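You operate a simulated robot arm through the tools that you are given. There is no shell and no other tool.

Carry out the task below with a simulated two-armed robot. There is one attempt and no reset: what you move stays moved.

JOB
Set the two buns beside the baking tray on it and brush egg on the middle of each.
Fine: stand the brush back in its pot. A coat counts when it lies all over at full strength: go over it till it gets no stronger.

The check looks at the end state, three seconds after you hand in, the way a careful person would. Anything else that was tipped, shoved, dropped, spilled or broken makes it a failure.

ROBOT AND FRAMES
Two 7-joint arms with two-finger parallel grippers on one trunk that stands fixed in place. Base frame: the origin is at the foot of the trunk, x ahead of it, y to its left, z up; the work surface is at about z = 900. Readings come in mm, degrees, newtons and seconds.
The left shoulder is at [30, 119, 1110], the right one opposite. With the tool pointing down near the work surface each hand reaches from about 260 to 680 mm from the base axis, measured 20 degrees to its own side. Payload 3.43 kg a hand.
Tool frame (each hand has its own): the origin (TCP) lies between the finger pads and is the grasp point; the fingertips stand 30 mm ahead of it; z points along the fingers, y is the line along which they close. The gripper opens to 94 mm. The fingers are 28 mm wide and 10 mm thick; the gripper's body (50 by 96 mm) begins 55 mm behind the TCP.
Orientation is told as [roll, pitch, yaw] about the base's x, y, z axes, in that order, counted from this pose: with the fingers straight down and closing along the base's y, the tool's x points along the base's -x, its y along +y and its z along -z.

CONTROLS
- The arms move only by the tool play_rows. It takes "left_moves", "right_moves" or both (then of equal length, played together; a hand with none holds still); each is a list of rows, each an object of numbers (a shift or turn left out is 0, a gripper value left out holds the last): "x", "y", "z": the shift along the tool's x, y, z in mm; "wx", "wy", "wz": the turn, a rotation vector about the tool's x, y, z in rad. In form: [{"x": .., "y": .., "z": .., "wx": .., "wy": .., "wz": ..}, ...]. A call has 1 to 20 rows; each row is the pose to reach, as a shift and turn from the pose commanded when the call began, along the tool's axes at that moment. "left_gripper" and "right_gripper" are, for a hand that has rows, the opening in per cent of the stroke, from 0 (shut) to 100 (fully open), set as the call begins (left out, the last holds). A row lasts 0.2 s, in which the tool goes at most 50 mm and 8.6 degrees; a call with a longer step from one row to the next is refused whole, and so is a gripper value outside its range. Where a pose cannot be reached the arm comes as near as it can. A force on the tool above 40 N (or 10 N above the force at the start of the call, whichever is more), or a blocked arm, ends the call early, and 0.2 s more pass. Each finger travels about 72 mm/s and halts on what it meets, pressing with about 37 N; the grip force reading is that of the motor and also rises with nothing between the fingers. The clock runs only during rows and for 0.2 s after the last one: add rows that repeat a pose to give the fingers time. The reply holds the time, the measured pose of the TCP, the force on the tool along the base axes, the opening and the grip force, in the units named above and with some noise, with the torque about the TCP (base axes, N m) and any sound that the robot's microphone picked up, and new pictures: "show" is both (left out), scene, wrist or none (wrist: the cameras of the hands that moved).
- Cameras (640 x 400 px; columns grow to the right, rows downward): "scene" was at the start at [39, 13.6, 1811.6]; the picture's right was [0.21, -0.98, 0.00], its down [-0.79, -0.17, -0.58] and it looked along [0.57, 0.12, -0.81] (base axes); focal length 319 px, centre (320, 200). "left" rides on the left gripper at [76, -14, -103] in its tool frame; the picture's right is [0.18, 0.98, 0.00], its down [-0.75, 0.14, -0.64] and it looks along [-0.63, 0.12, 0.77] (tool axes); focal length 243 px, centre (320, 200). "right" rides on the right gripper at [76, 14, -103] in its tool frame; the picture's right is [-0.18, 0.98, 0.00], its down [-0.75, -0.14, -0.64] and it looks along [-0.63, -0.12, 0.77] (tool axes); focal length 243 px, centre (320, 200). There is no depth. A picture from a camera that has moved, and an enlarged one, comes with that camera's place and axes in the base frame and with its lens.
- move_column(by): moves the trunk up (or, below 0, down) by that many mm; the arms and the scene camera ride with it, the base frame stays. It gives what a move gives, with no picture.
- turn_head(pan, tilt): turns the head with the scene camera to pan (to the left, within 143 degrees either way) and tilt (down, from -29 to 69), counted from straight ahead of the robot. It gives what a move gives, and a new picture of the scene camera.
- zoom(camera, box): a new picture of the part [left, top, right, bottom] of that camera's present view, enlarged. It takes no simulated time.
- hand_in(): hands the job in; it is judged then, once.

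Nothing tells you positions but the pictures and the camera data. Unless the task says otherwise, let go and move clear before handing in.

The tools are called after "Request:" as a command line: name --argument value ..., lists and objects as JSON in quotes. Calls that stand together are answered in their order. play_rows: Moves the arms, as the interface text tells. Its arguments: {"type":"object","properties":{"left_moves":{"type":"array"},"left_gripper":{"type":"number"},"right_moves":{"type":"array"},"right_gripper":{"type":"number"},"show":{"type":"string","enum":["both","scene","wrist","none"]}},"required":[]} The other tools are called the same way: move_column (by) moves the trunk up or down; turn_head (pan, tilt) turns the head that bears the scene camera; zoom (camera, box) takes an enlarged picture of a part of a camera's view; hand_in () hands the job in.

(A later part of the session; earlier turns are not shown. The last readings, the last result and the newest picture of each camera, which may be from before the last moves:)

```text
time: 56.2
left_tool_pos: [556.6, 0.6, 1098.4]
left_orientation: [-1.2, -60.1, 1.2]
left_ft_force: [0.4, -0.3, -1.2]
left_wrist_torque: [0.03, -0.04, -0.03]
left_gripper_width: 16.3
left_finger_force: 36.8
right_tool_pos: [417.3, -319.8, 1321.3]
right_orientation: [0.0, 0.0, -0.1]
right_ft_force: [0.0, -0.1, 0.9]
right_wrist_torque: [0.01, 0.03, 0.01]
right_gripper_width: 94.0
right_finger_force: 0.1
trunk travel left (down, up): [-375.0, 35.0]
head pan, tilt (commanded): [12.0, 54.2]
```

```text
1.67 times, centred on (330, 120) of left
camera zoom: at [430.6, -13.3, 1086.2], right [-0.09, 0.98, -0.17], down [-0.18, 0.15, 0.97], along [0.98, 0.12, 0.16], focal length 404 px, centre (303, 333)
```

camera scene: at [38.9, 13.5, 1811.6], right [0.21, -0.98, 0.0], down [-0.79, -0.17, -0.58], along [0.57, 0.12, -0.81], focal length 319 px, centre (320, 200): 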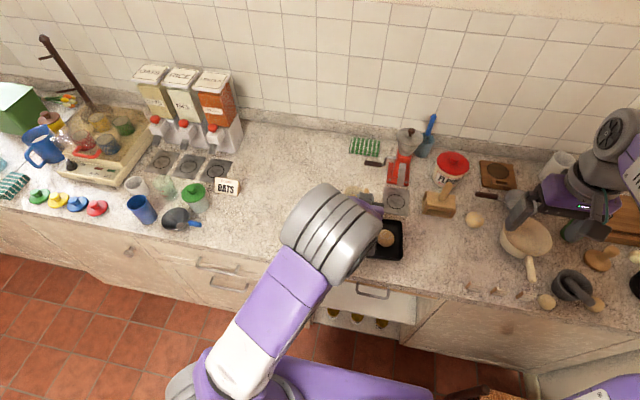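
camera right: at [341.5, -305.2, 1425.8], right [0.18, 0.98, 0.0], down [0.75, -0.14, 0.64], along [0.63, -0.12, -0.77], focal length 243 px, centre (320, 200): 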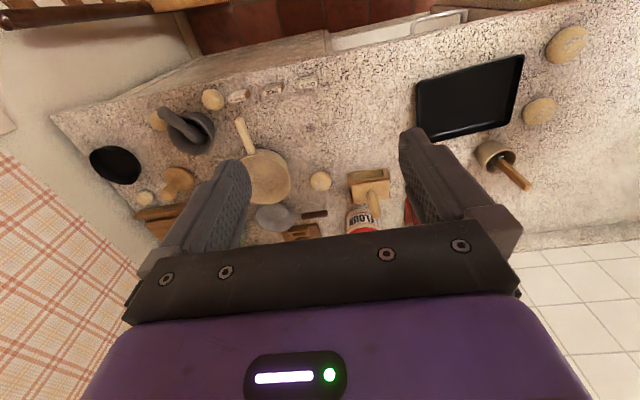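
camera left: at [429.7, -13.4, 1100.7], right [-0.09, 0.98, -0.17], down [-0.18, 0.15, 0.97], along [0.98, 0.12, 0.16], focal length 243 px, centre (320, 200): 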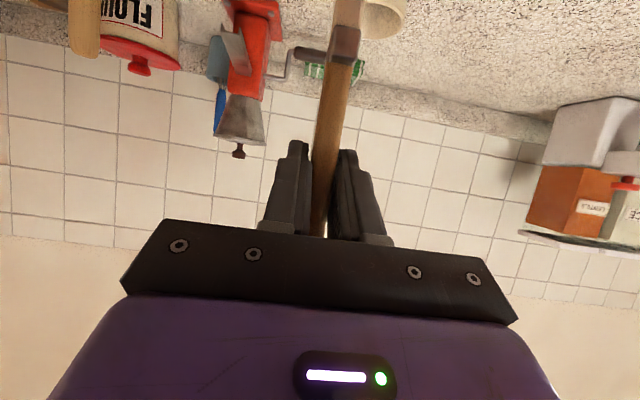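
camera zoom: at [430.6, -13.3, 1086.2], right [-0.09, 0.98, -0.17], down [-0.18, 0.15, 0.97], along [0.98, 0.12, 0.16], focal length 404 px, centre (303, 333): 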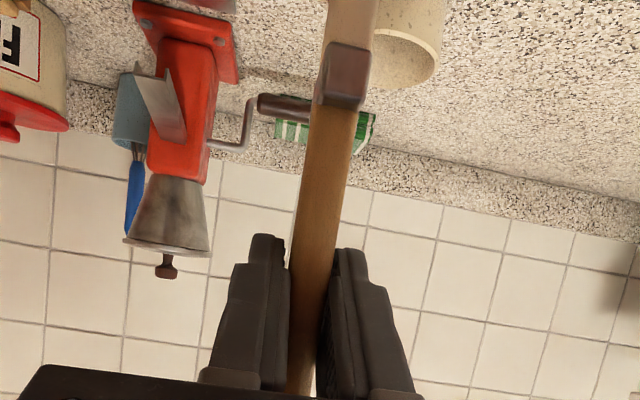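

The brush is still held straight, tip about 100 mm below the grasp point. I take it back over the pot to dip it to the bottom.

Request:
play_rows --left_moves '[{"x": -6, "y": 3.5, "z": 10}, {"x": -15, "y": 9, "z": 26}, {"x": -27, "y": 16, "z": 46}, {"x": -39, "y": 23.5, "z": 67}, {"x": -51, "y": 30.5, "z": 88}, {"x": -61, "y": 36.5, "z": 105}, {"x": -66.9, "y": 40, "z": 115}, {"x": -66.9, "y": 40, "z": 115}, {"x": -66.9, "y": 40, "z": 115}]' --show "none"

Request:
zoom --camera "right" --box '[470, 110, 590, 200]'

Request:
zoom --camera "left" --box '[220, 0, 440, 240]'

```text
time: 58.2
left_tool_pos: [690.0, 40.5, 1098.6]
left_orientation: [-1.3, -60.0, 1.2]
left_ft_force: [0.4, 0.6, -0.9]
left_wrist_torque: [0.0, 0.04, -0.04]
left_gripper_width: 16.3
left_finger_force: 37.0
right_tool_pos: [417.4, -318.8, 1322.2]
right_orientation: [0.0, 0.0, 0.0]
right_ft_force: [-0.4, 0.3, -0.6]
right_wrist_torque: [0.02, -0.01, -0.02]
right_gripper_width: 94.0
right_finger_force: 0.2
trunk travel left (down, up): [-375.0, 35.0]
head pan, tilt (commanded): [12.0, 54.2]
```

```text
4.44 times, centred on (530, 155) of right
camera zoom: at [342.2, -305.1, 1425.5], right [0.18, 0.98, 0.0], down [0.75, -0.14, 0.64], along [0.63, -0.12, -0.77], focal length 1078 px, centre (-613, 400)
```

zoom: 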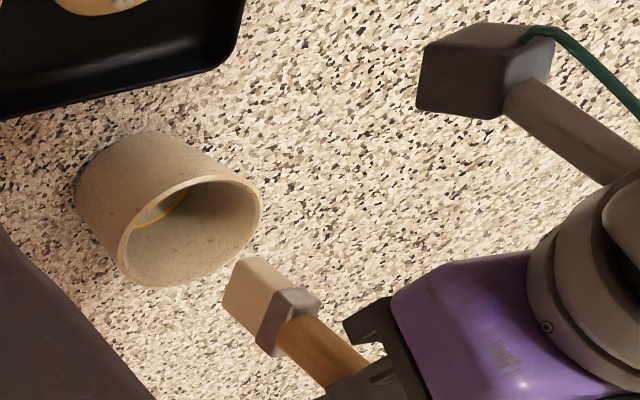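

```text
1.67 times, centred on (330, 120) of left
camera zoom: at [563.7, 25.5, 1085.8], right [-0.09, 0.98, -0.17], down [-0.18, 0.15, 0.97], along [0.98, 0.12, 0.16], focal length 404 px, centre (303, 333)
```

zoom: 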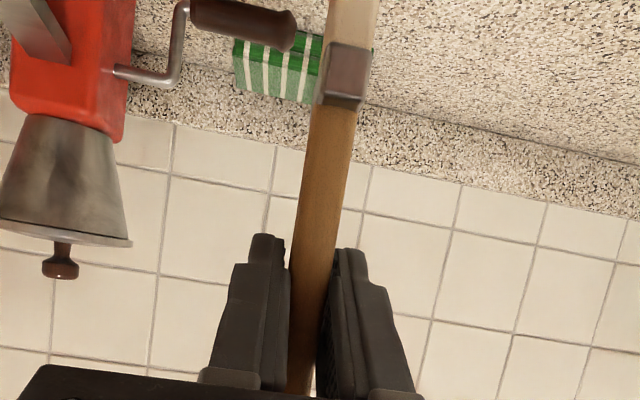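

The brush is centred over the pot again. I lower it in, slowing near the bottom.

Request:
play_rows --left_moves '[{"x": 8.7, "z": 5}, {"x": 20.8, "z": 12}, {"x": 34.6, "z": 20, "y": 0.4}, {"x": 48.5, "z": 28, "y": 0.6}, {"x": 58, "z": 33.5, "y": 0.8}, {"x": 64.1, "z": 37, "y": 0.8}, {"x": 64.1, "z": 37, "y": 0.8}]' --show "none"

Request:
zoom --camera "left" --box '[220, 0, 440, 240]'

Request:
zoom --camera "right" --box '[470, 110, 590, 200]'

```text
time: 59.8
left_tool_pos: [691.0, 40.1, 1027.1]
left_orientation: [-1.4, -60.0, 1.2]
left_ft_force: [-0.4, 0.4, 0.1]
left_wrist_torque: [0.03, -0.02, 0.01]
left_gripper_width: 16.1
left_finger_force: 36.7
right_tool_pos: [416.9, -319.5, 1322.4]
right_orientation: [0.1, 0.0, 0.0]
right_ft_force: [-0.6, 0.4, -0.2]
right_wrist_torque: [-0.01, -0.01, 0.01]
right_gripper_width: 94.1
right_finger_force: 0.0
trunk travel left (down, up): [-375.0, 35.0]
head pan, tilt (commanded): [12.0, 54.2]
```

```text
1.67 times, centred on (330, 120) of left
camera zoom: at [563.9, 25.5, 1012.4], right [-0.09, 0.98, -0.17], down [-0.18, 0.15, 0.97], along [0.98, 0.12, 0.16], focal length 404 px, centre (303, 333)
```

zoom: 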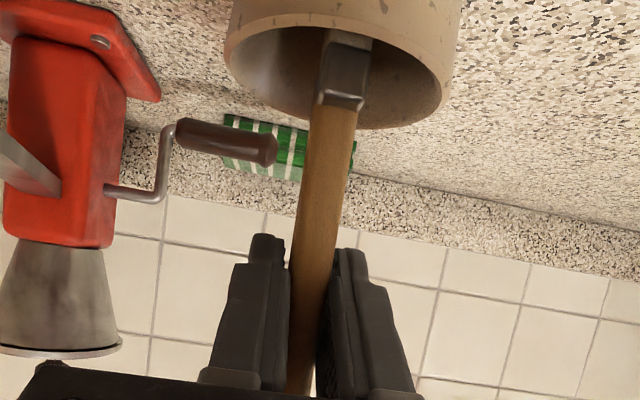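

```text
4.44 times, centred on (530, 155) of right
camera zoom: at [342.0, -305.1, 1425.6], right [0.18, 0.98, 0.0], down [0.75, -0.14, 0.64], along [0.63, -0.12, -0.77], focal length 1078 px, centre (-613, 400)
```

zoom: 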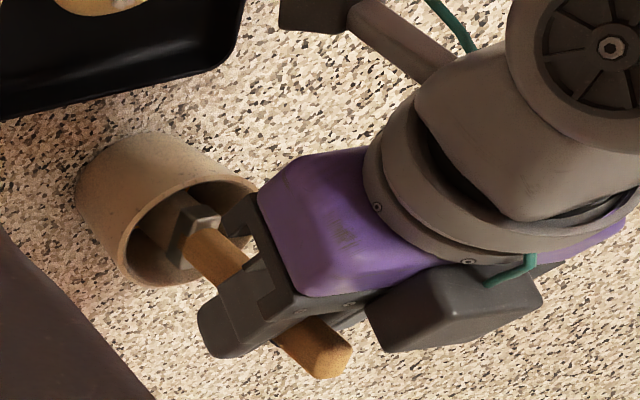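

The bristles are inside the pot without touching the wall. I go on down to the bottom in small steps.

Request:
play_rows --left_moves '[{"x": 3.5, "z": 2}, {"x": 6.9, "z": 4}, {"x": 9.5, "z": 5.5}, {"x": 9.5, "z": 5.5}]' --show "none"

Request:
play_rows --left_moves '[{"x": 1.7, "z": 1}, {"x": 2.6, "z": 1.5}, {"x": 2.6, "z": 1.5}]' --show "none"

```text
time: 60.8
left_tool_pos: [689.8, 39.3, 1016.0]
left_orientation: [-1.4, -59.9, 1.2]
left_ft_force: [0.2, 0.0, -0.6]
left_wrist_torque: [-0.01, 0.01, 0.02]
left_gripper_width: 16.2
left_finger_force: 37.1
right_tool_pos: [416.6, -319.3, 1322.2]
right_orientation: [0.0, 0.0, 0.0]
right_ft_force: [0.4, -0.7, -0.3]
right_wrist_torque: [-0.01, 0.01, 0.01]
right_gripper_width: 94.1
right_finger_force: 0.1
trunk travel left (down, up): [-375.0, 35.0]
head pan, tilt (commanded): [12.0, 54.2]
```

```text
time: 61.6
left_tool_pos: [689.5, 37.9, 1016.6]
left_orientation: [-1.4, -60.3, 1.3]
left_ft_force: [0.9, 0.1, 6.3]
left_wrist_torque: [0.09, -0.02, -0.01]
left_gripper_width: 16.1
left_finger_force: 36.9
right_tool_pos: [417.6, -319.2, 1322.4]
right_orientation: [0.0, 0.0, 0.0]
right_ft_force: [0.3, 0.9, 0.1]
right_wrist_torque: [-0.02, 0.01, 0.02]
right_gripper_width: 94.1
right_finger_force: 0.0
trunk travel left (down, up): [-375.0, 35.0]
head pan, tilt (commanded): [12.0, 54.2]
```

The bristles touch the pot's floor, so they're fully dipped. I ease up 2 mm and swirl gently to load them with egg.

Request:
play_rows --left_moves '[{"x": -2.6, "z": -1.5}, {"x": -2.6, "z": -1.5, "y": 3}, {"x": -2.6, "z": -1.5, "y": 5}, {"x": -2.6, "z": -1.5, "y": 0}, {"x": -2.6, "z": -1.5, "y": -5}, {"x": -2.6, "z": -1.5, "y": -3}, {"x": -2.6, "z": -1.5, "y": 0}, {"x": -2.6, "z": -1.5, "y": 0}, {"x": -2.6, "z": -1.5, "y": 0}]' --show "none"

Request:
play_rows --left_moves '[{"x": -8.7, "z": -5}, {"x": -20, "z": -11.5}, {"x": -34, "z": -19.6}, {"x": -48, "z": -27.7}, {"x": -60, "z": -34.6}, {"x": -72.7, "z": -42}, {"x": -72.7, "z": -42}, {"x": -72.7, "z": -42}, {"x": -72.7, "z": -42}, {"x": -72.7, "z": -42}]' --show "none"

Request:
zoom --camera "right" --box '[490, 130, 590, 210]'

Request:
zoom --camera "left" --box '[280, 0, 400, 80]'

```text
time: 63.6
left_tool_pos: [687.7, 39.5, 1016.7]
left_orientation: [-1.4, -60.0, 1.2]
left_ft_force: [0.4, 0.0, 0.1]
left_wrist_torque: [-0.02, 0.0, 0.01]
left_gripper_width: 16.4
left_finger_force: 37.1
right_tool_pos: [417.4, -319.6, 1322.2]
right_orientation: [0.0, 0.0, 0.0]
right_ft_force: [-0.5, -0.4, -0.2]
right_wrist_torque: [0.02, -0.02, 0.02]
right_gripper_width: 94.0
right_finger_force: 0.0
trunk travel left (down, up): [-375.0, 35.0]
head pan, tilt (commanded): [12.0, 54.2]
```

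```text
time: 65.8
left_tool_pos: [690.9, 41.6, 1099.6]
left_orientation: [-1.4, -59.9, 1.2]
left_ft_force: [-0.6, -0.8, 0.3]
left_wrist_torque: [0.01, 0.01, 0.02]
left_gripper_width: 16.1
left_finger_force: 37.4
right_tool_pos: [418.2, -319.7, 1323.7]
right_orientation: [0.0, 0.0, 0.0]
right_ft_force: [0.2, 0.2, 0.0]
right_wrist_torque: [-0.01, 0.0, 0.0]
right_gripper_width: 93.8
right_finger_force: 0.2
trunk travel left (down, up): [-375.0, 35.0]
head pan, tilt (commanded): [12.0, 54.2]
```

```text
5.00 times, centred on (540, 170) of right
camera zoom: at [342.1, -305.1, 1425.5], right [0.18, 0.98, 0.0], down [0.75, -0.14, 0.64], along [0.63, -0.12, -0.77], focal length 1213 px, centre (-780, 350)
```

zoom: 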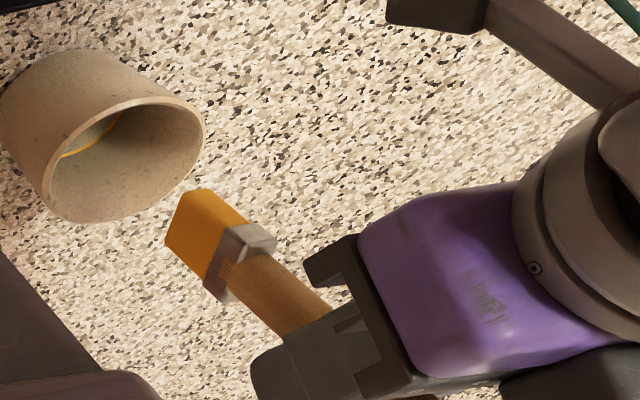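

```text
5.00 times, centred on (340, 40) of left
camera zoom: at [563.6, 27.4, 1086.4], right [-0.09, 0.98, -0.17], down [-0.18, 0.15, 0.97], along [0.98, 0.12, 0.16], focal length 1213 px, centre (220, 1000)
```

zoom: 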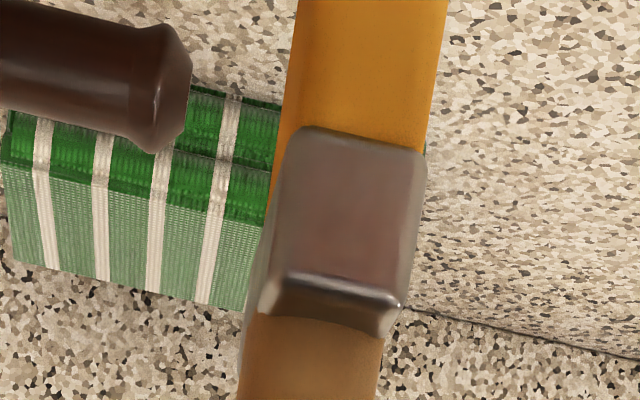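

The bristles are now deep amber, loaded with egg. I return to the left bun, now centred at about (559, -8), and come down more lightly this time.

Request:
play_rows --left_moves '[{"x": 6, "y": -4, "z": -10}, {"x": 15, "y": -10.5, "z": -26}, {"x": 27, "y": -18.5, "z": -46}, {"x": 39, "y": -27, "z": -67}, {"x": 51, "y": -35.5, "z": -88}, {"x": 61, "y": -42, "z": -105}, {"x": 67, "y": -46.3, "z": -114.9}, {"x": 67, "y": -46.3, "z": -114.9}]' --show "none"

Request:
play_rows --left_moves '[{"x": 8.7, "z": 5}, {"x": 20.8, "z": 12}, {"x": 34.6, "z": 20, "y": 0.4}, {"x": 41.5, "z": 24, "y": 0.6}, {"x": 41.5, "z": 24, "y": 0.6}]' --show "none"

Request:
zoom --camera "right" --box '[440, 50, 540, 130]'

Request:
zoom --camera "right" --box '[440, 100, 540, 180]'

```text
time: 67.6
left_tool_pos: [555.2, -6.2, 1101.5]
left_orientation: [-1.3, -60.0, 1.3]
left_ft_force: [-0.8, 0.4, 0.1]
left_wrist_torque: [0.0, 0.02, 0.01]
left_gripper_width: 15.9
left_finger_force: 36.5
right_tool_pos: [418.4, -319.1, 1322.7]
right_orientation: [0.0, 0.1, 0.0]
right_ft_force: [0.6, -1.0, 0.7]
right_wrist_torque: [-0.04, -0.01, -0.04]
right_gripper_width: 94.0
right_finger_force: 0.1
trunk travel left (down, up): [-375.0, 35.0]
head pan, tilt (commanded): [12.0, 54.2]
```

```text
time: 68.8
left_tool_pos: [557.3, -6.2, 1053.9]
left_orientation: [-1.4, -60.1, 1.3]
left_ft_force: [-0.7, 0.2, -0.3]
left_wrist_torque: [0.01, 0.01, 0.05]
left_gripper_width: 15.7
left_finger_force: 37.0
right_tool_pos: [417.7, -319.1, 1322.3]
right_orientation: [-0.1, 0.0, 0.0]
right_ft_force: [-0.4, -0.9, 0.6]
right_wrist_torque: [0.0, 0.0, 0.01]
right_gripper_width: 94.1
right_finger_force: 0.0
trunk travel left (down, up): [-375.0, 35.0]
head pan, tilt (commanded): [12.0, 54.2]
```

```text
5.00 times, centred on (490, 90) of right
camera zoom: at [341.9, -305.1, 1425.6], right [0.18, 0.98, 0.0], down [0.75, -0.14, 0.64], along [0.63, -0.12, -0.77], focal length 1213 px, centre (-530, 750)
```

zoom: 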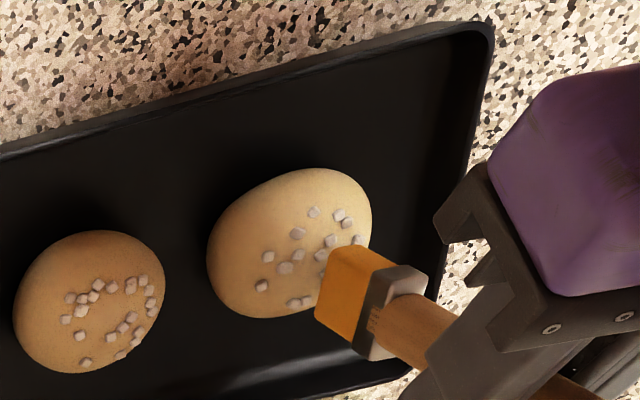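

```text
5.00 times, centred on (490, 140) of right
camera zoom: at [341.9, -305.1, 1425.6], right [0.18, 0.98, 0.0], down [0.75, -0.14, 0.64], along [0.63, -0.12, -0.77], focal length 1213 px, centre (-530, 500)
```

zoom: 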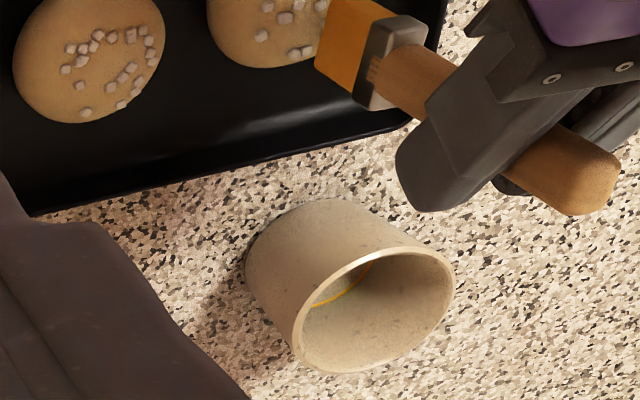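

No drips on the way. I'll zoom closer to judge where the bristle tip will land relative to the bun's top.

Request:
zoom --camera "right" --box '[475, 80, 535, 128]'

```text
8.33 times, centred on (505, 104) of right
camera zoom: at [341.9, -305.1, 1425.6], right [0.18, 0.98, 0.0], down [0.75, -0.14, 0.64], along [0.63, -0.12, -0.77], focal length 2022 px, centre (-1222, 1000)
```

zoom: 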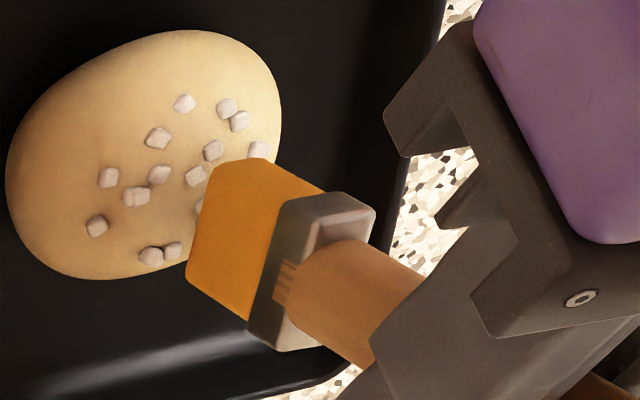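

After correcting the geometry, the tip is at about (561, -6.5) and the bun centre at (558.5, -7.5). I shift 3 mm back and descend to just above contact.

Request:
play_rows --left_moves '[{"x": 4.5, "z": 0.8, "y": -0.5}, {"x": 8.9, "z": 1.65, "y": -1}, {"x": 8.9, "z": 1.65, "y": -1}]' --show "none"

Request:
play_rows --left_moves '[{"x": 0.87, "z": 0.5}, {"x": 0.87, "z": 0.5}]' --show "none"

Request:
play_rows --left_moves '[{"x": 0.87, "z": 0.5}, {"x": 0.87, "z": 0.5}]' --show "none"

Request:
zoom --camera "right" --box '[475, 75, 535, 112]'

```text
time: 69.6
left_tool_pos: [553.7, -7.9, 1044.6]
left_orientation: [-1.4, -60.0, 1.2]
left_ft_force: [-0.1, -0.3, -0.6]
left_wrist_torque: [0.0, -0.02, 0.01]
left_gripper_width: 16.2
left_finger_force: 37.0
right_tool_pos: [417.0, -319.6, 1322.3]
right_orientation: [0.0, 0.0, -0.1]
right_ft_force: [0.7, -0.6, 0.6]
right_wrist_torque: [-0.01, 0.0, 0.01]
right_gripper_width: 94.1
right_finger_force: 0.0
trunk travel left (down, up): [-375.0, 35.0]
head pan, tilt (commanded): [12.0, 54.2]
```

```text
time: 70.2
left_tool_pos: [553.6, -6.6, 1041.9]
left_orientation: [-1.4, -60.0, 1.2]
left_ft_force: [-0.1, 0.2, -0.1]
left_wrist_torque: [-0.02, -0.05, -0.01]
left_gripper_width: 16.1
left_finger_force: 37.2
right_tool_pos: [417.6, -320.2, 1321.6]
right_orientation: [0.0, -0.1, -0.1]
right_ft_force: [0.5, 0.1, 0.2]
right_wrist_torque: [0.02, 0.01, 0.03]
right_gripper_width: 94.2
right_finger_force: 0.0
trunk travel left (down, up): [-375.0, 35.0]
head pan, tilt (commanded): [12.0, 54.2]
```

```text
time: 70.8
left_tool_pos: [554.6, -7.7, 1042.4]
left_orientation: [-1.3, -60.0, 1.3]
left_ft_force: [0.2, 0.4, 0.0]
left_wrist_torque: [0.04, 0.02, 0.03]
left_gripper_width: 16.0
left_finger_force: 37.1
right_tool_pos: [418.6, -319.2, 1322.6]
right_orientation: [-0.1, 0.0, 0.0]
right_ft_force: [-0.3, 0.3, -1.2]
right_wrist_torque: [0.02, 0.02, 0.0]
right_gripper_width: 94.1
right_finger_force: 0.0
trunk travel left (down, up): [-375.0, 35.0]
head pan, tilt (commanded): [12.0, 54.2]
```

```text
10.67 times, centred on (505, 94) of right
camera zoom: at [342.0, -305.1, 1425.5], right [0.18, 0.98, 0.0], down [0.75, -0.14, 0.64], along [0.63, -0.12, -0.77], focal length 2588 px, centre (-1653, 1336)
```

zoom: 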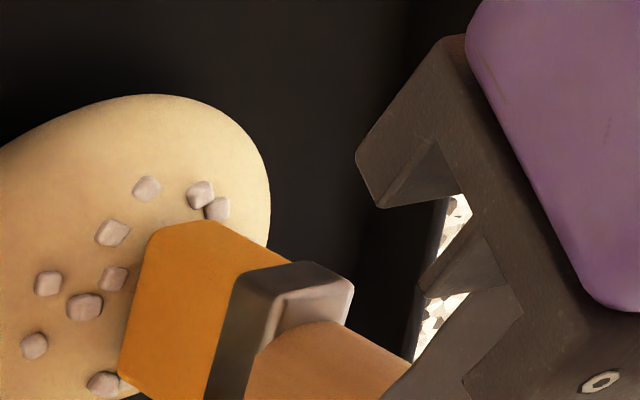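

There is still no contact, so I keep stepping down less than a millimetre at a time.

Request:
play_rows --left_moves '[{"x": 0.87, "z": 0.5}, {"x": 0.87, "z": 0.5}]' --show "none"

Request:
play_rows --left_moves '[{"x": 0.7, "z": 0.4}, {"x": 0.7, "z": 0.4}]' --show "none"

```text
time: 71.4
left_tool_pos: [553.9, -8.6, 1040.1]
left_orientation: [-1.4, -59.9, 1.3]
left_ft_force: [-1.1, -0.1, 1.8]
left_wrist_torque: [0.03, 0.0, 0.07]
left_gripper_width: 16.2
left_finger_force: 36.9
right_tool_pos: [416.6, -319.8, 1322.5]
right_orientation: [0.0, -0.1, 0.0]
right_ft_force: [-0.2, -0.2, -0.4]
right_wrist_torque: [0.02, -0.01, -0.01]
right_gripper_width: 94.1
right_finger_force: 0.0
trunk travel left (down, up): [-375.0, 35.0]
head pan, tilt (commanded): [12.0, 54.2]
```

```text
time: 72.0
left_tool_pos: [553.1, -7.7, 1040.6]
left_orientation: [-1.5, -60.1, 1.3]
left_ft_force: [-0.2, 0.5, 6.0]
left_wrist_torque: [-0.02, 0.01, 0.01]
left_gripper_width: 16.0
left_finger_force: 37.1
right_tool_pos: [417.5, -319.7, 1322.7]
right_orientation: [0.0, 0.0, 0.1]
right_ft_force: [0.3, -0.1, 0.2]
right_wrist_torque: [0.02, -0.01, -0.03]
right_gripper_width: 94.0
right_finger_force: 0.1
trunk travel left (down, up): [-375.0, 35.0]
head pan, tilt (commanded): [12.0, 54.2]
```

Contact is at 6 N now. I hold a moment, then lift to see what a dab leaves.

Request:
play_rows --left_moves '[{"x": -0.5, "z": -0.3}, {"x": -0.5, "z": -0.3}, {"x": -8.7, "z": -5}, {"x": -20, "z": -11.5}, {"x": -34.6, "z": -20}, {"x": -43.3, "z": -25}, {"x": -43.3, "z": -25}]' --show "none"

Request:
zoom --camera "right" --box '[440, 50, 540, 130]'

Request:
zoom --camera "right" --box '[465, 75, 515, 115]'

```text
time: 73.6
left_tool_pos: [552.9, -7.0, 1089.8]
left_orientation: [-1.3, -60.0, 1.2]
left_ft_force: [-0.3, 0.4, 0.6]
left_wrist_torque: [0.03, 0.03, 0.01]
left_gripper_width: 16.2
left_finger_force: 36.6
right_tool_pos: [418.3, -319.2, 1322.1]
right_orientation: [-0.1, 0.0, 0.0]
right_ft_force: [-0.3, 1.2, -0.4]
right_wrist_torque: [-0.01, 0.05, -0.05]
right_gripper_width: 94.0
right_finger_force: 0.1
trunk travel left (down, up): [-375.0, 35.0]
head pan, tilt (commanded): [12.0, 54.2]
```

```text
5.00 times, centred on (490, 90) of right
camera zoom: at [342.2, -305.1, 1425.5], right [0.18, 0.98, 0.0], down [0.75, -0.14, 0.64], along [0.63, -0.12, -0.77], focal length 1213 px, centre (-530, 750)
```

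zoom: 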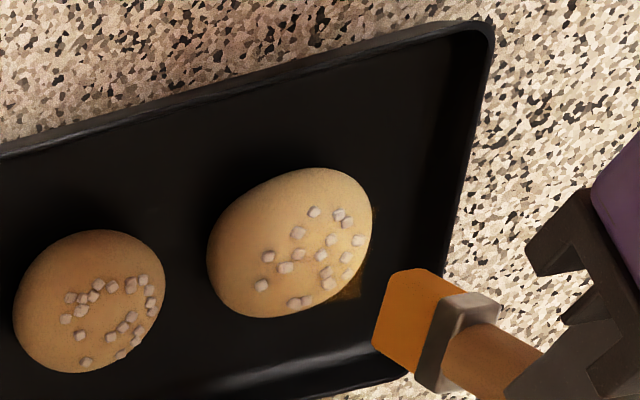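

```text
10.00 times, centred on (490, 95) of right
camera zoom: at [342.2, -305.1, 1425.5], right [0.18, 0.98, 0.0], down [0.75, -0.14, 0.64], along [0.63, -0.12, -0.77], focal length 2426 px, centre (-1380, 1250)
```

zoom: 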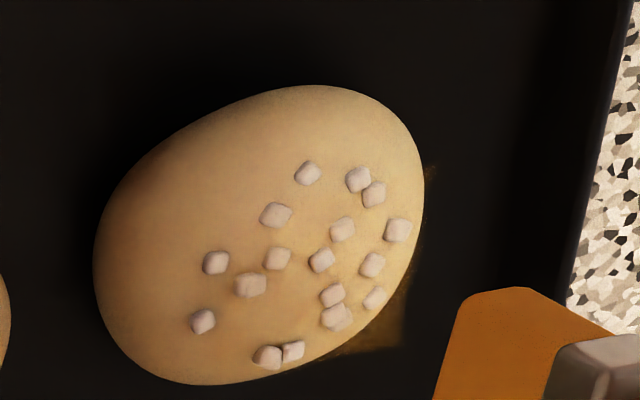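

A faint amber tint shows toward one side of the bun and on the tray beside it. I want to see where it really is, so I'll zoom closer.

Request:
zoom --camera "right" --box '[480, 85, 510, 110]'

Request:
zoom --camera "scene" --box '[335, 205, 415, 265]'

```text
16.00 times, centred on (495, 98) of right
camera zoom: at [342.2, -305.1, 1425.5], right [0.18, 0.98, 0.0], down [0.75, -0.14, 0.64], along [0.63, -0.12, -0.77], focal length 3882 px, centre (-2480, 1840)
```

zoom: 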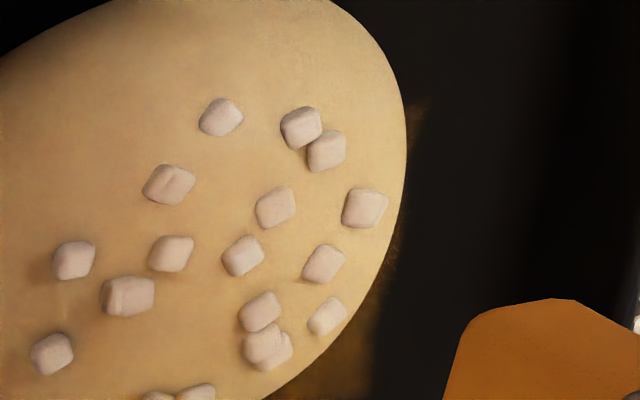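

```text
6.67 times, centred on (375, 235) of scene
camera zoom: at [39.3, 13.6, 1811.6], right [0.21, -0.98, 0.0], down [-0.79, -0.17, -0.58], along [0.57, 0.12, -0.81], focal length 2124 px, centre (-47, -33)
```

zoom: 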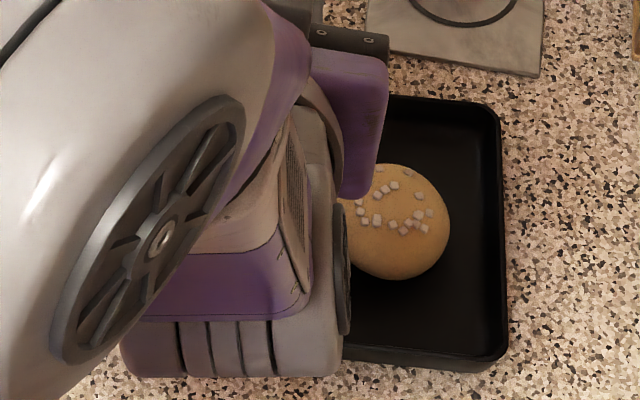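

The amber patch looks like a square about 40 mm across, centred on the bun's top; one dab gave a faint tint. I descend again to very light contact and stroke slowly over the middle.

Request:
play_rows --left_moves '[{"x": 13, "z": 7.5}, {"x": 27, "z": 15.6}, {"x": 38, "z": 22}, {"x": 41.6, "z": 24}, {"x": 42.4, "z": 24.5}, {"x": 42.4, "z": 24.5, "y": 4}, {"x": 42.4, "z": 24.5, "y": 8}, {"x": 42.4, "z": 24.5, "y": 12}, {"x": 42.4, "z": 24.5, "y": 8}, {"x": 42.4, "z": 24.5, "y": 4}, {"x": 42.4, "z": 24.5, "y": 0}, {"x": 42.4, "z": 24.5, "y": -4}, {"x": 42.4, "z": 24.5, "y": -8}, {"x": 42.4, "z": 24.5, "y": -12}, {"x": 42.4, "z": 24.5, "y": -8}, {"x": 42.4, "z": 24.5, "y": -4}, {"x": 42.4, "z": 24.5, "y": 0}]' --show "none"

Request:
zoom --camera "right" --box '[440, 50, 540, 130]'

```text
time: 77.2
left_tool_pos: [553.0, -6.6, 1039.8]
left_orientation: [-1.3, -59.9, 1.2]
left_ft_force: [-0.4, 0.3, -0.1]
left_wrist_torque: [-0.05, -0.03, -0.01]
left_gripper_width: 16.2
left_finger_force: 37.1
right_tool_pos: [418.0, -319.3, 1322.2]
right_orientation: [0.0, 0.0, 0.1]
right_ft_force: [0.1, 0.1, -0.6]
right_wrist_torque: [-0.02, 0.01, 0.0]
right_gripper_width: 94.1
right_finger_force: 0.0
trunk travel left (down, up): [-375.0, 35.0]
head pan, tilt (commanded): [12.0, 54.2]
```

```text
5.00 times, centred on (490, 90) of right
camera zoom: at [342.5, -304.8, 1425.4], right [0.18, 0.98, 0.0], down [0.75, -0.14, 0.64], along [0.63, -0.12, -0.77], focal length 1213 px, centre (-530, 750)
```

zoom: 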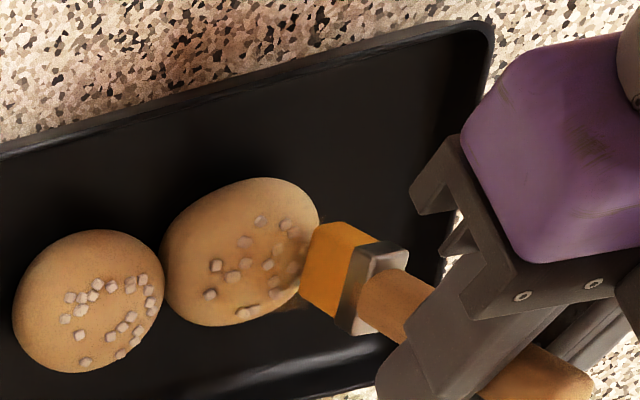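

The bun slid toward the other one while I stroked back, so drags push it. I lift straight up and look at the coat and positions before choosing a gentler way.

Request:
play_rows --left_moves '[{"x": -8.7, "z": -5}, {"x": -26, "z": -15}, {"x": -43.3, "z": -25}, {"x": -52, "z": -30}, {"x": -52, "z": -30}]' --show "none"

Request:
zoom --camera "right" --box '[440, 50, 540, 130]'

Request:
zoom --camera "right" --box '[450, 80, 510, 118]'

```text
time: 78.4
left_tool_pos: [553.0, -6.9, 1099.9]
left_orientation: [-1.4, -60.1, 1.3]
left_ft_force: [0.1, 0.1, -0.7]
left_wrist_torque: [0.0, 0.0, 0.0]
left_gripper_width: 16.4
left_finger_force: 37.4
right_tool_pos: [418.2, -318.5, 1322.5]
right_orientation: [0.0, 0.0, 0.0]
right_ft_force: [-0.5, -1.0, -0.7]
right_wrist_torque: [0.03, 0.0, 0.0]
right_gripper_width: 94.0
right_finger_force: 0.1
trunk travel left (down, up): [-375.0, 35.0]
head pan, tilt (commanded): [12.0, 54.2]
```

```text
5.00 times, centred on (490, 90) of right
camera zoom: at [342.1, -305.2, 1425.5], right [0.18, 0.98, 0.0], down [0.75, -0.14, 0.64], along [0.63, -0.12, -0.77], focal length 1213 px, centre (-530, 750)
```

zoom: 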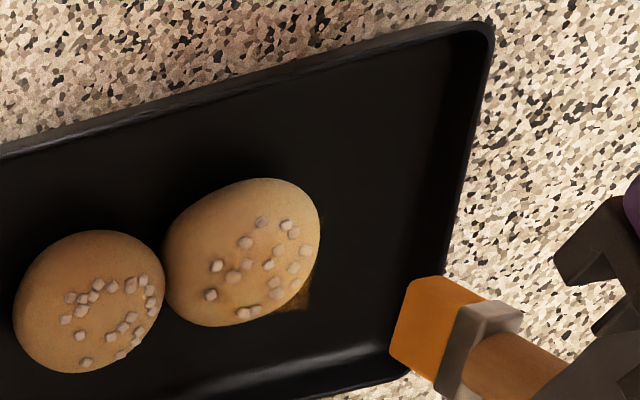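

```text
10.53 times, centred on (480, 99) of right
camera zoom: at [342.1, -305.2, 1425.5], right [0.18, 0.98, 0.0], down [0.75, -0.14, 0.64], along [0.63, -0.12, -0.77], focal length 2554 px, centre (-1364, 1263)
```

zoom: 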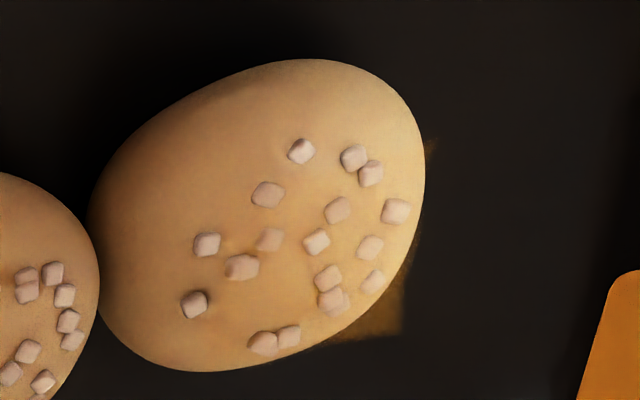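

The coat patch rides with the bun, so it builds on the bun itself. I'll use single strokes with lifts between, this time from the far side toward +y, which should also bring the bun back toward its place.

Request:
play_rows --left_moves '[{"y": -16}, {"y": -30}, {"y": -30, "x": 13, "z": 7.5}, {"y": -30, "x": 30, "z": 17.3}, {"y": -30, "x": 44, "z": 25.4}, {"y": -30, "x": 50, "z": 28.9}, {"y": -30, "x": 52, "z": 30}, {"y": -27, "x": 52, "z": 30}, {"y": -24, "x": 52, "z": 30}, {"y": -21, "x": 52, "z": 30}, {"y": -18, "x": 52, "z": 30}, {"y": -15, "x": 52, "z": 30}, {"y": -12, "x": 52, "z": 30}, {"y": -9, "x": 52, "z": 30}, {"y": -6, "x": 52, "z": 30}, {"y": -6, "x": 43, "z": 25}, {"y": -6, "x": 26, "z": 15}, {"y": -6, "x": 9, "z": 5}, {"y": -6, "x": 0, "z": 0}, {"y": -6, "x": 0, "z": 0}]' --show "none"

Request:
zoom --camera "right" --box '[440, 50, 540, 130]'

Request:
zoom --camera "right" --box '[455, 80, 515, 118]'

```text
time: 82.6
left_tool_pos: [553.8, -11.0, 1100.7]
left_orientation: [-1.4, -59.9, 1.2]
left_ft_force: [0.0, -0.5, -0.5]
left_wrist_torque: [0.02, 0.05, 0.05]
left_gripper_width: 16.5
left_finger_force: 37.1
right_tool_pos: [417.6, -319.9, 1322.3]
right_orientation: [-0.1, 0.1, 0.0]
right_ft_force: [-0.4, 0.0, -0.1]
right_wrist_torque: [0.01, -0.03, -0.04]
right_gripper_width: 93.9
right_finger_force: 0.1
trunk travel left (down, up): [-375.0, 35.0]
head pan, tilt (commanded): [12.0, 54.2]
```

```text
5.00 times, centred on (490, 90) of right
camera zoom: at [342.2, -305.1, 1425.5], right [0.18, 0.98, 0.0], down [0.75, -0.14, 0.64], along [0.63, -0.12, -0.77], focal length 1213 px, centre (-530, 750)
```

zoom: 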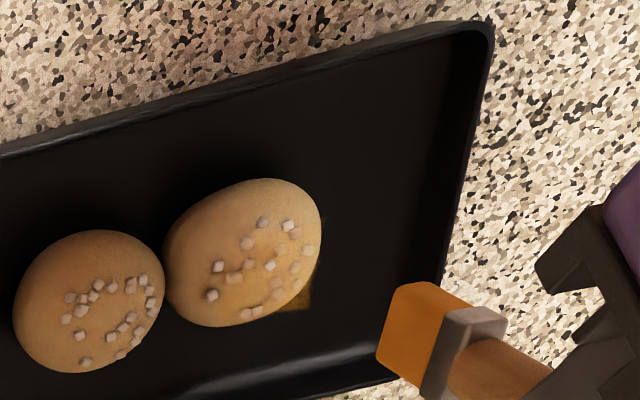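

```text
10.53 times, centred on (485, 99) of right
camera zoom: at [342.2, -305.1, 1425.5], right [0.18, 0.98, 0.0], down [0.75, -0.14, 0.64], along [0.63, -0.12, -0.77], focal length 2554 px, centre (-1417, 1263)
```

zoom: 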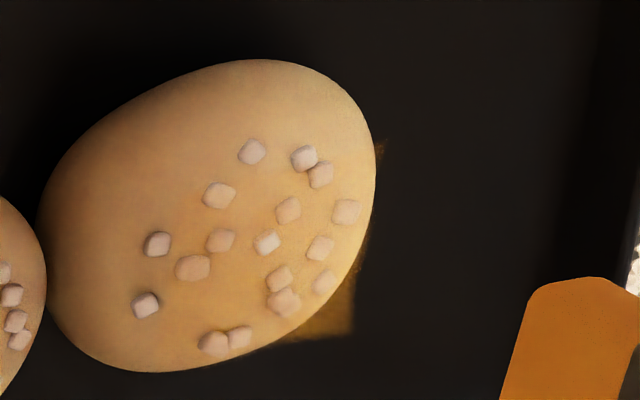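

That stroke left a clearly stronger tint and the bun hardly moved. I continue with strokes only toward +y, at x offsets of +8 and -8 mm, returning in the air.

Request:
play_rows --left_moves '[{"y": -14, "x": 18, "z": 14}, {"y": -27.5, "x": 35, "z": 29.4}, {"y": -27.5, "x": 48, "z": 36.9}, {"y": -27.5, "x": 48, "z": 36.9}, {"y": -23.5, "x": 48, "z": 36.9}, {"y": -19.5, "x": 48, "z": 36.9}, {"y": -15.5, "x": 48, "z": 36.9}, {"y": -11.5, "x": 48, "z": 36.9}, {"y": -7.5, "x": 48, "z": 36.9}, {"y": -3.5, "x": 48, "z": 36.9}, {"y": 0.5, "x": 48, "z": 36.9}, {"y": 4.5, "x": 48, "z": 36.9}, {"y": 4.5, "x": 35, "z": 29.4}, {"y": -27.5, "x": 43, "z": 15.6}, {"y": -27.5, "x": 56, "z": 23.1}, {"y": -21, "x": 56, "z": 23.1}, {"y": -14.5, "x": 56, "z": 23.1}, {"y": -8, "x": 56, "z": 23.1}, {"y": -1.5, "x": 56, "z": 23.1}, {"y": 4.5, "x": 56, "z": 23.1}]' --show "none"

Request:
play_rows --left_moves '[{"x": -13, "z": -7.5}, {"x": -34.6, "z": -20}, {"x": -52, "z": -30}, {"x": -52, "z": -30}]' --show "none"

Request:
zoom --camera "right" --box '[440, 50, 540, 130]'

Request:
zoom --camera "right" --box '[455, 80, 515, 118]'

```text
time: 86.8
left_tool_pos: [545.4, -8.0, 1041.0]
left_orientation: [-1.5, -60.0, 1.1]
left_ft_force: [-0.4, -1.1, 1.0]
left_wrist_torque: [-0.1, 0.0, -0.02]
left_gripper_width: 16.3
left_finger_force: 37.1
right_tool_pos: [416.8, -320.7, 1322.8]
right_orientation: [0.0, 0.1, 0.0]
right_ft_force: [-0.3, 0.5, 0.0]
right_wrist_torque: [-0.01, -0.01, 0.0]
right_gripper_width: 94.1
right_finger_force: 0.1
trunk travel left (down, up): [-375.0, 35.0]
head pan, tilt (commanded): [12.0, 54.2]
```

```text
time: 87.8
left_tool_pos: [544.5, -7.8, 1099.4]
left_orientation: [-1.4, -59.9, 1.1]
left_ft_force: [0.0, -0.2, 0.4]
left_wrist_torque: [0.07, -0.01, -0.03]
left_gripper_width: 16.2
left_finger_force: 36.9
right_tool_pos: [417.9, -318.9, 1322.6]
right_orientation: [0.0, 0.0, 0.1]
right_ft_force: [-1.1, -0.6, 1.1]
right_wrist_torque: [-0.02, -0.01, -0.01]
right_gripper_width: 94.1
right_finger_force: 0.1
trunk travel left (down, up): [-375.0, 35.0]
head pan, tilt (commanded): [12.0, 54.2]
```

```text
5.00 times, centred on (490, 90) of right
camera zoom: at [342.2, -305.2, 1425.4], right [0.18, 0.98, 0.0], down [0.75, -0.14, 0.64], along [0.63, -0.12, -0.77], focal length 1213 px, centre (-530, 750)
```

zoom: 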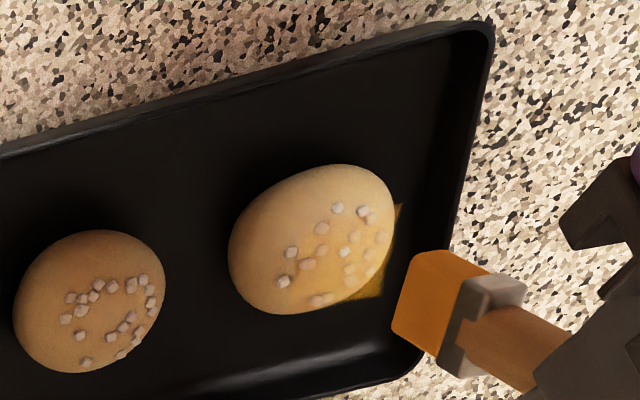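

```text
10.53 times, centred on (485, 99) of right
camera zoom: at [342.2, -305.2, 1425.4], right [0.18, 0.98, 0.0], down [0.75, -0.14, 0.64], along [0.63, -0.12, -0.77], focal length 2554 px, centre (-1417, 1263)
```

zoom: 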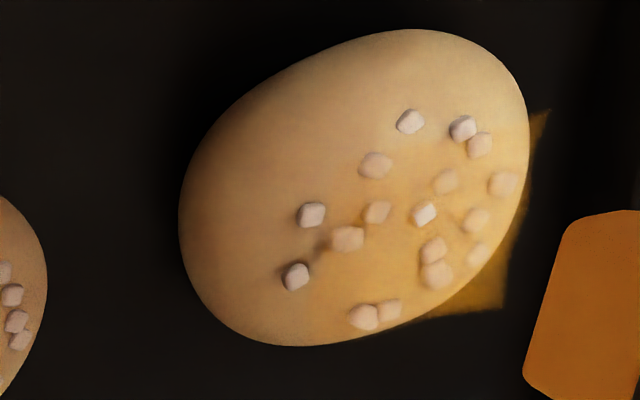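

The coat is building and the bun is back near (557, 1); the -y and -x margins are still bare. I'll now dab, pressing straight down without dragging, along the -y side.

Request:
play_rows --left_moves '[{"x": 20, "z": 16, "y": -2}, {"x": 41.3, "z": 32.5, "y": -3.8}, {"x": 49.1, "z": 37, "y": -3.8}, {"x": 49.1, "z": 37, "y": -3.8}, {"x": 49.1, "z": 37, "y": -3.8}, {"x": 49.1, "z": 37, "y": -3.8}, {"x": 49.1, "z": 37, "y": -3.8}, {"x": 41.3, "z": 32.5, "y": -3.8}, {"x": 45.3, "z": 25.6, "y": -3.8}, {"x": 53.1, "z": 30.1, "y": -3.8}, {"x": 53.1, "z": 30.1, "y": -3.8}, {"x": 53.1, "z": 30.1, "y": -3.8}, {"x": 53.1, "z": 30.1, "y": -3.8}, {"x": 45.3, "z": 25.6, "y": -3.8}, {"x": 37.3, "z": 39.4, "y": -3.8}, {"x": 45.1, "z": 43.9, "y": -3.8}, {"x": 45.1, "z": 43.9, "y": -3.8}, {"x": 45.1, "z": 43.9, "y": -3.8}, {"x": 45.1, "z": 43.9, "y": -3.8}]' --show "none"

Request:
zoom --camera "right" --box '[440, 50, 540, 130]'

Request:
play_rows --left_moves '[{"x": -13, "z": -7.5}, {"x": -34.6, "z": -20}, {"x": -52.8, "z": -30.5}, {"x": -52.8, "z": -30.5}]' --show "none"

Request:
zoom --camera "right" --box '[455, 80, 515, 118]'

```text
time: 91.8
left_tool_pos: [559.6, -14.0, 1041.7]
left_orientation: [-1.4, -60.1, 1.1]
left_ft_force: [0.0, -0.2, -0.1]
left_wrist_torque: [0.01, -0.02, 0.0]
left_gripper_width: 16.1
left_finger_force: 37.0
right_tool_pos: [416.1, -319.3, 1322.0]
right_orientation: [0.1, 0.0, 0.0]
right_ft_force: [0.3, 0.5, 0.5]
right_wrist_torque: [-0.02, -0.02, -0.02]
right_gripper_width: 93.9
right_finger_force: 0.0
trunk travel left (down, up): [-375.0, 35.0]
head pan, tilt (commanded): [12.0, 54.2]
```

```text
5.00 times, centred on (490, 90) of right
camera zoom: at [341.9, -305.1, 1425.6], right [0.18, 0.98, 0.0], down [0.75, -0.14, 0.64], along [0.63, -0.12, -0.77], focal length 1213 px, centre (-530, 750)
```

zoom: 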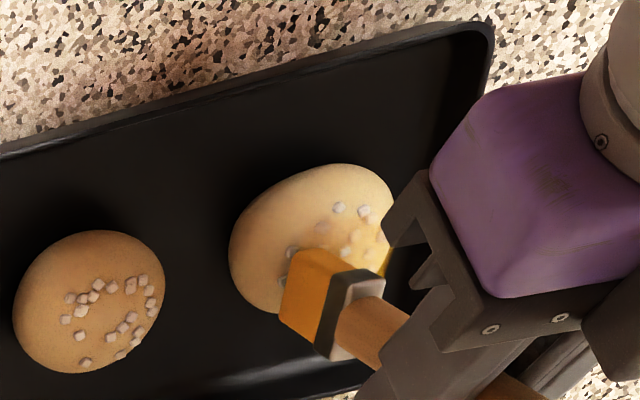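

```text
time: 92.8
left_tool_pos: [560.5, -11.3, 1101.5]
left_orientation: [-1.3, -60.0, 1.1]
left_ft_force: [0.3, 0.8, -0.6]
left_wrist_torque: [0.0, -0.01, 0.02]
left_gripper_width: 16.3
left_finger_force: 37.4
right_tool_pos: [418.4, -319.0, 1323.5]
right_orientation: [0.1, 0.0, 0.0]
right_ft_force: [-0.4, 0.1, -1.2]
right_wrist_torque: [0.0, 0.02, -0.02]
right_gripper_width: 93.7
right_finger_force: 0.0
trunk travel left (down, up): [-375.0, 35.0]
head pan, tilt (commanded): [12.0, 54.2]
```

```text
10.53 times, centred on (485, 99) of right
camera zoom: at [342.3, -305.2, 1425.4], right [0.18, 0.98, 0.0], down [0.75, -0.14, 0.64], along [0.63, -0.12, -0.77], focal length 2554 px, centre (-1417, 1263)
```

zoom: 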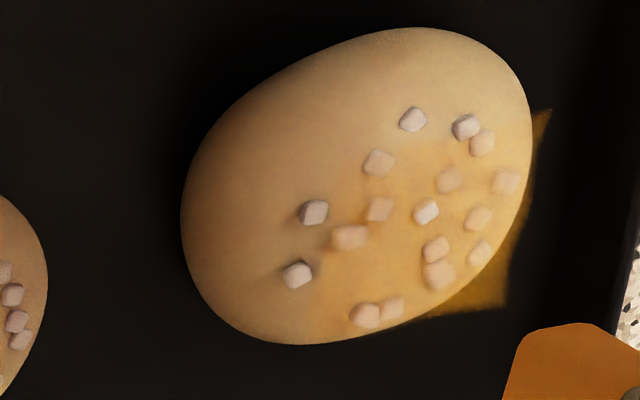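

Those dabs barely touched because the dome falls away there. I'll dab the -y side again, stepping lower while reading the force.

Request:
play_rows --left_moves '[{"x": 20, "z": 8, "y": 0}, {"x": 48, "z": 21, "y": 0}, {"x": 57.2, "z": 24, "y": 0}, {"x": 58, "z": 24.5, "y": 0}, {"x": 58, "z": 24.5, "y": 0}]' --show "none"

Request:
play_rows --left_moves '[{"x": 0.87, "z": 0.5}, {"x": 0.87, "z": 0.5}]' --show "none"

Request:
zoom --camera "right" --box '[455, 80, 515, 118]'

```text
time: 94.0
left_tool_pos: [551.0, -12.7, 1037.1]
left_orientation: [-1.5, -60.1, 1.3]
left_ft_force: [-1.7, -0.6, 6.4]
left_wrist_torque: [0.0, 0.09, 0.05]
left_gripper_width: 16.1
left_finger_force: 37.0
right_tool_pos: [416.8, -319.6, 1322.3]
right_orientation: [0.0, 0.0, 0.0]
right_ft_force: [-0.2, 0.0, -0.6]
right_wrist_torque: [0.03, 0.01, 0.02]
right_gripper_width: 94.2
right_finger_force: 0.0
trunk travel left (down, up): [-375.0, 35.0]
head pan, tilt (commanded): [12.0, 54.2]
```

```text
time: 94.6
left_tool_pos: [550.6, -11.7, 1037.8]
left_orientation: [-1.5, -60.2, 1.3]
left_ft_force: [-0.9, -1.9, 12.3]
left_wrist_torque: [-0.09, 0.1, 0.01]
left_gripper_width: 16.4
left_finger_force: 36.7
right_tool_pos: [416.1, -320.1, 1323.2]
right_orientation: [0.0, -0.1, 0.0]
right_ft_force: [0.0, -0.8, 0.0]
right_wrist_torque: [0.02, -0.01, 0.01]
right_gripper_width: 94.0
right_finger_force: 0.0
trunk travel left (down, up): [-375.0, 35.0]
head pan, tilt (commanded): [12.0, 54.2]
```

```text
10.53 times, centred on (485, 99) of right
camera zoom: at [340.7, -305.3, 1425.9], right [0.18, 0.98, 0.0], down [0.75, -0.14, 0.64], along [0.63, -0.12, -0.77], focal length 2554 px, centre (-1417, 1263)
```

zoom: 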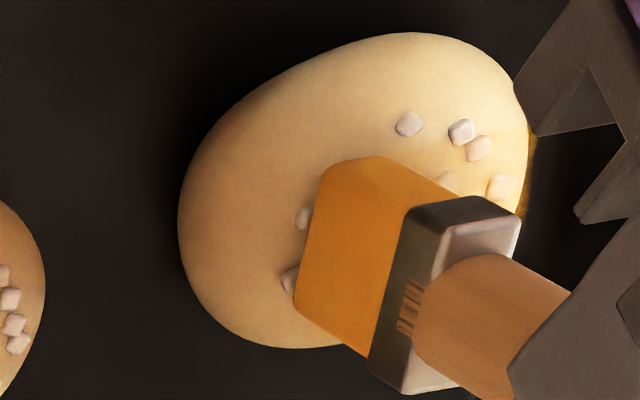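

There's firm contact now at 12 N with the brush over the -y margin. I ease to about 6 N, hold, then shift along x by lifting and dabbing again.

Request:
play_rows --left_moves '[{"x": -0.87, "z": -0.5}, {"x": -0.87, "z": -0.5}, {"x": -0.87, "z": -0.5}, {"x": -0.87, "z": -0.5}, {"x": -0.87, "z": -0.5}, {"x": -0.87, "z": -0.5}, {"x": -9.5, "z": -5.5}, {"x": -16.5, "z": 6.6}, {"x": -7.8, "z": 11.6}, {"x": -7.8, "z": 11.6}, {"x": -7.8, "z": 11.6}, {"x": -7.8, "z": 11.6}, {"x": -7.8, "z": 11.6}, {"x": -7.8, "z": 11.6}]' --show "none"

Request:
play_rows --left_moves '[{"x": -13, "z": -7.5}, {"x": -34.6, "z": -20}, {"x": -52.8, "z": -30.5}, {"x": -52.8, "z": -30.5}]' --show "none"

Request:
zoom --camera "right" --box '[455, 80, 515, 118]'

```text
time: 97.6
left_tool_pos: [566.4, -10.4, 1038.8]
left_orientation: [-1.5, -60.1, 1.2]
left_ft_force: [-0.1, -0.6, -0.4]
left_wrist_torque: [-0.03, 0.02, 0.03]
left_gripper_width: 16.3
left_finger_force: 37.0
right_tool_pos: [418.0, -319.3, 1322.5]
right_orientation: [0.0, 0.0, 0.0]
right_ft_force: [1.1, -0.4, -1.0]
right_wrist_torque: [0.01, 0.01, -0.03]
right_gripper_width: 93.8
right_finger_force: 0.0
trunk travel left (down, up): [-375.0, 35.0]
head pan, tilt (commanded): [12.0, 54.2]
```

```text
time: 98.6
left_tool_pos: [565.9, -10.4, 1100.0]
left_orientation: [-1.4, -60.1, 1.2]
left_ft_force: [0.0, -0.1, -0.8]
left_wrist_torque: [0.04, 0.01, 0.0]
left_gripper_width: 16.5
left_finger_force: 37.5
right_tool_pos: [418.1, -318.6, 1322.2]
right_orientation: [0.0, 0.1, 0.0]
right_ft_force: [-0.1, 0.5, 0.0]
right_wrist_torque: [-0.02, -0.02, 0.02]
right_gripper_width: 94.2
right_finger_force: 0.1
trunk travel left (down, up): [-375.0, 35.0]
head pan, tilt (commanded): [12.0, 54.2]
```

```text
10.53 times, centred on (485, 99) of right
camera zoom: at [342.3, -305.1, 1425.4], right [0.18, 0.98, 0.0], down [0.75, -0.14, 0.64], along [0.63, -0.12, -0.77], focal length 2554 px, centre (-1417, 1263)
```

zoom: 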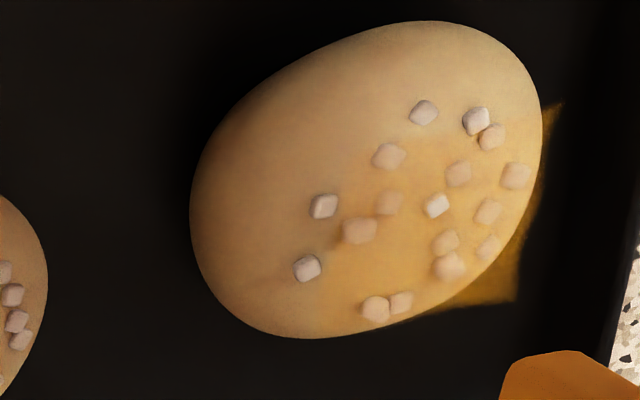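

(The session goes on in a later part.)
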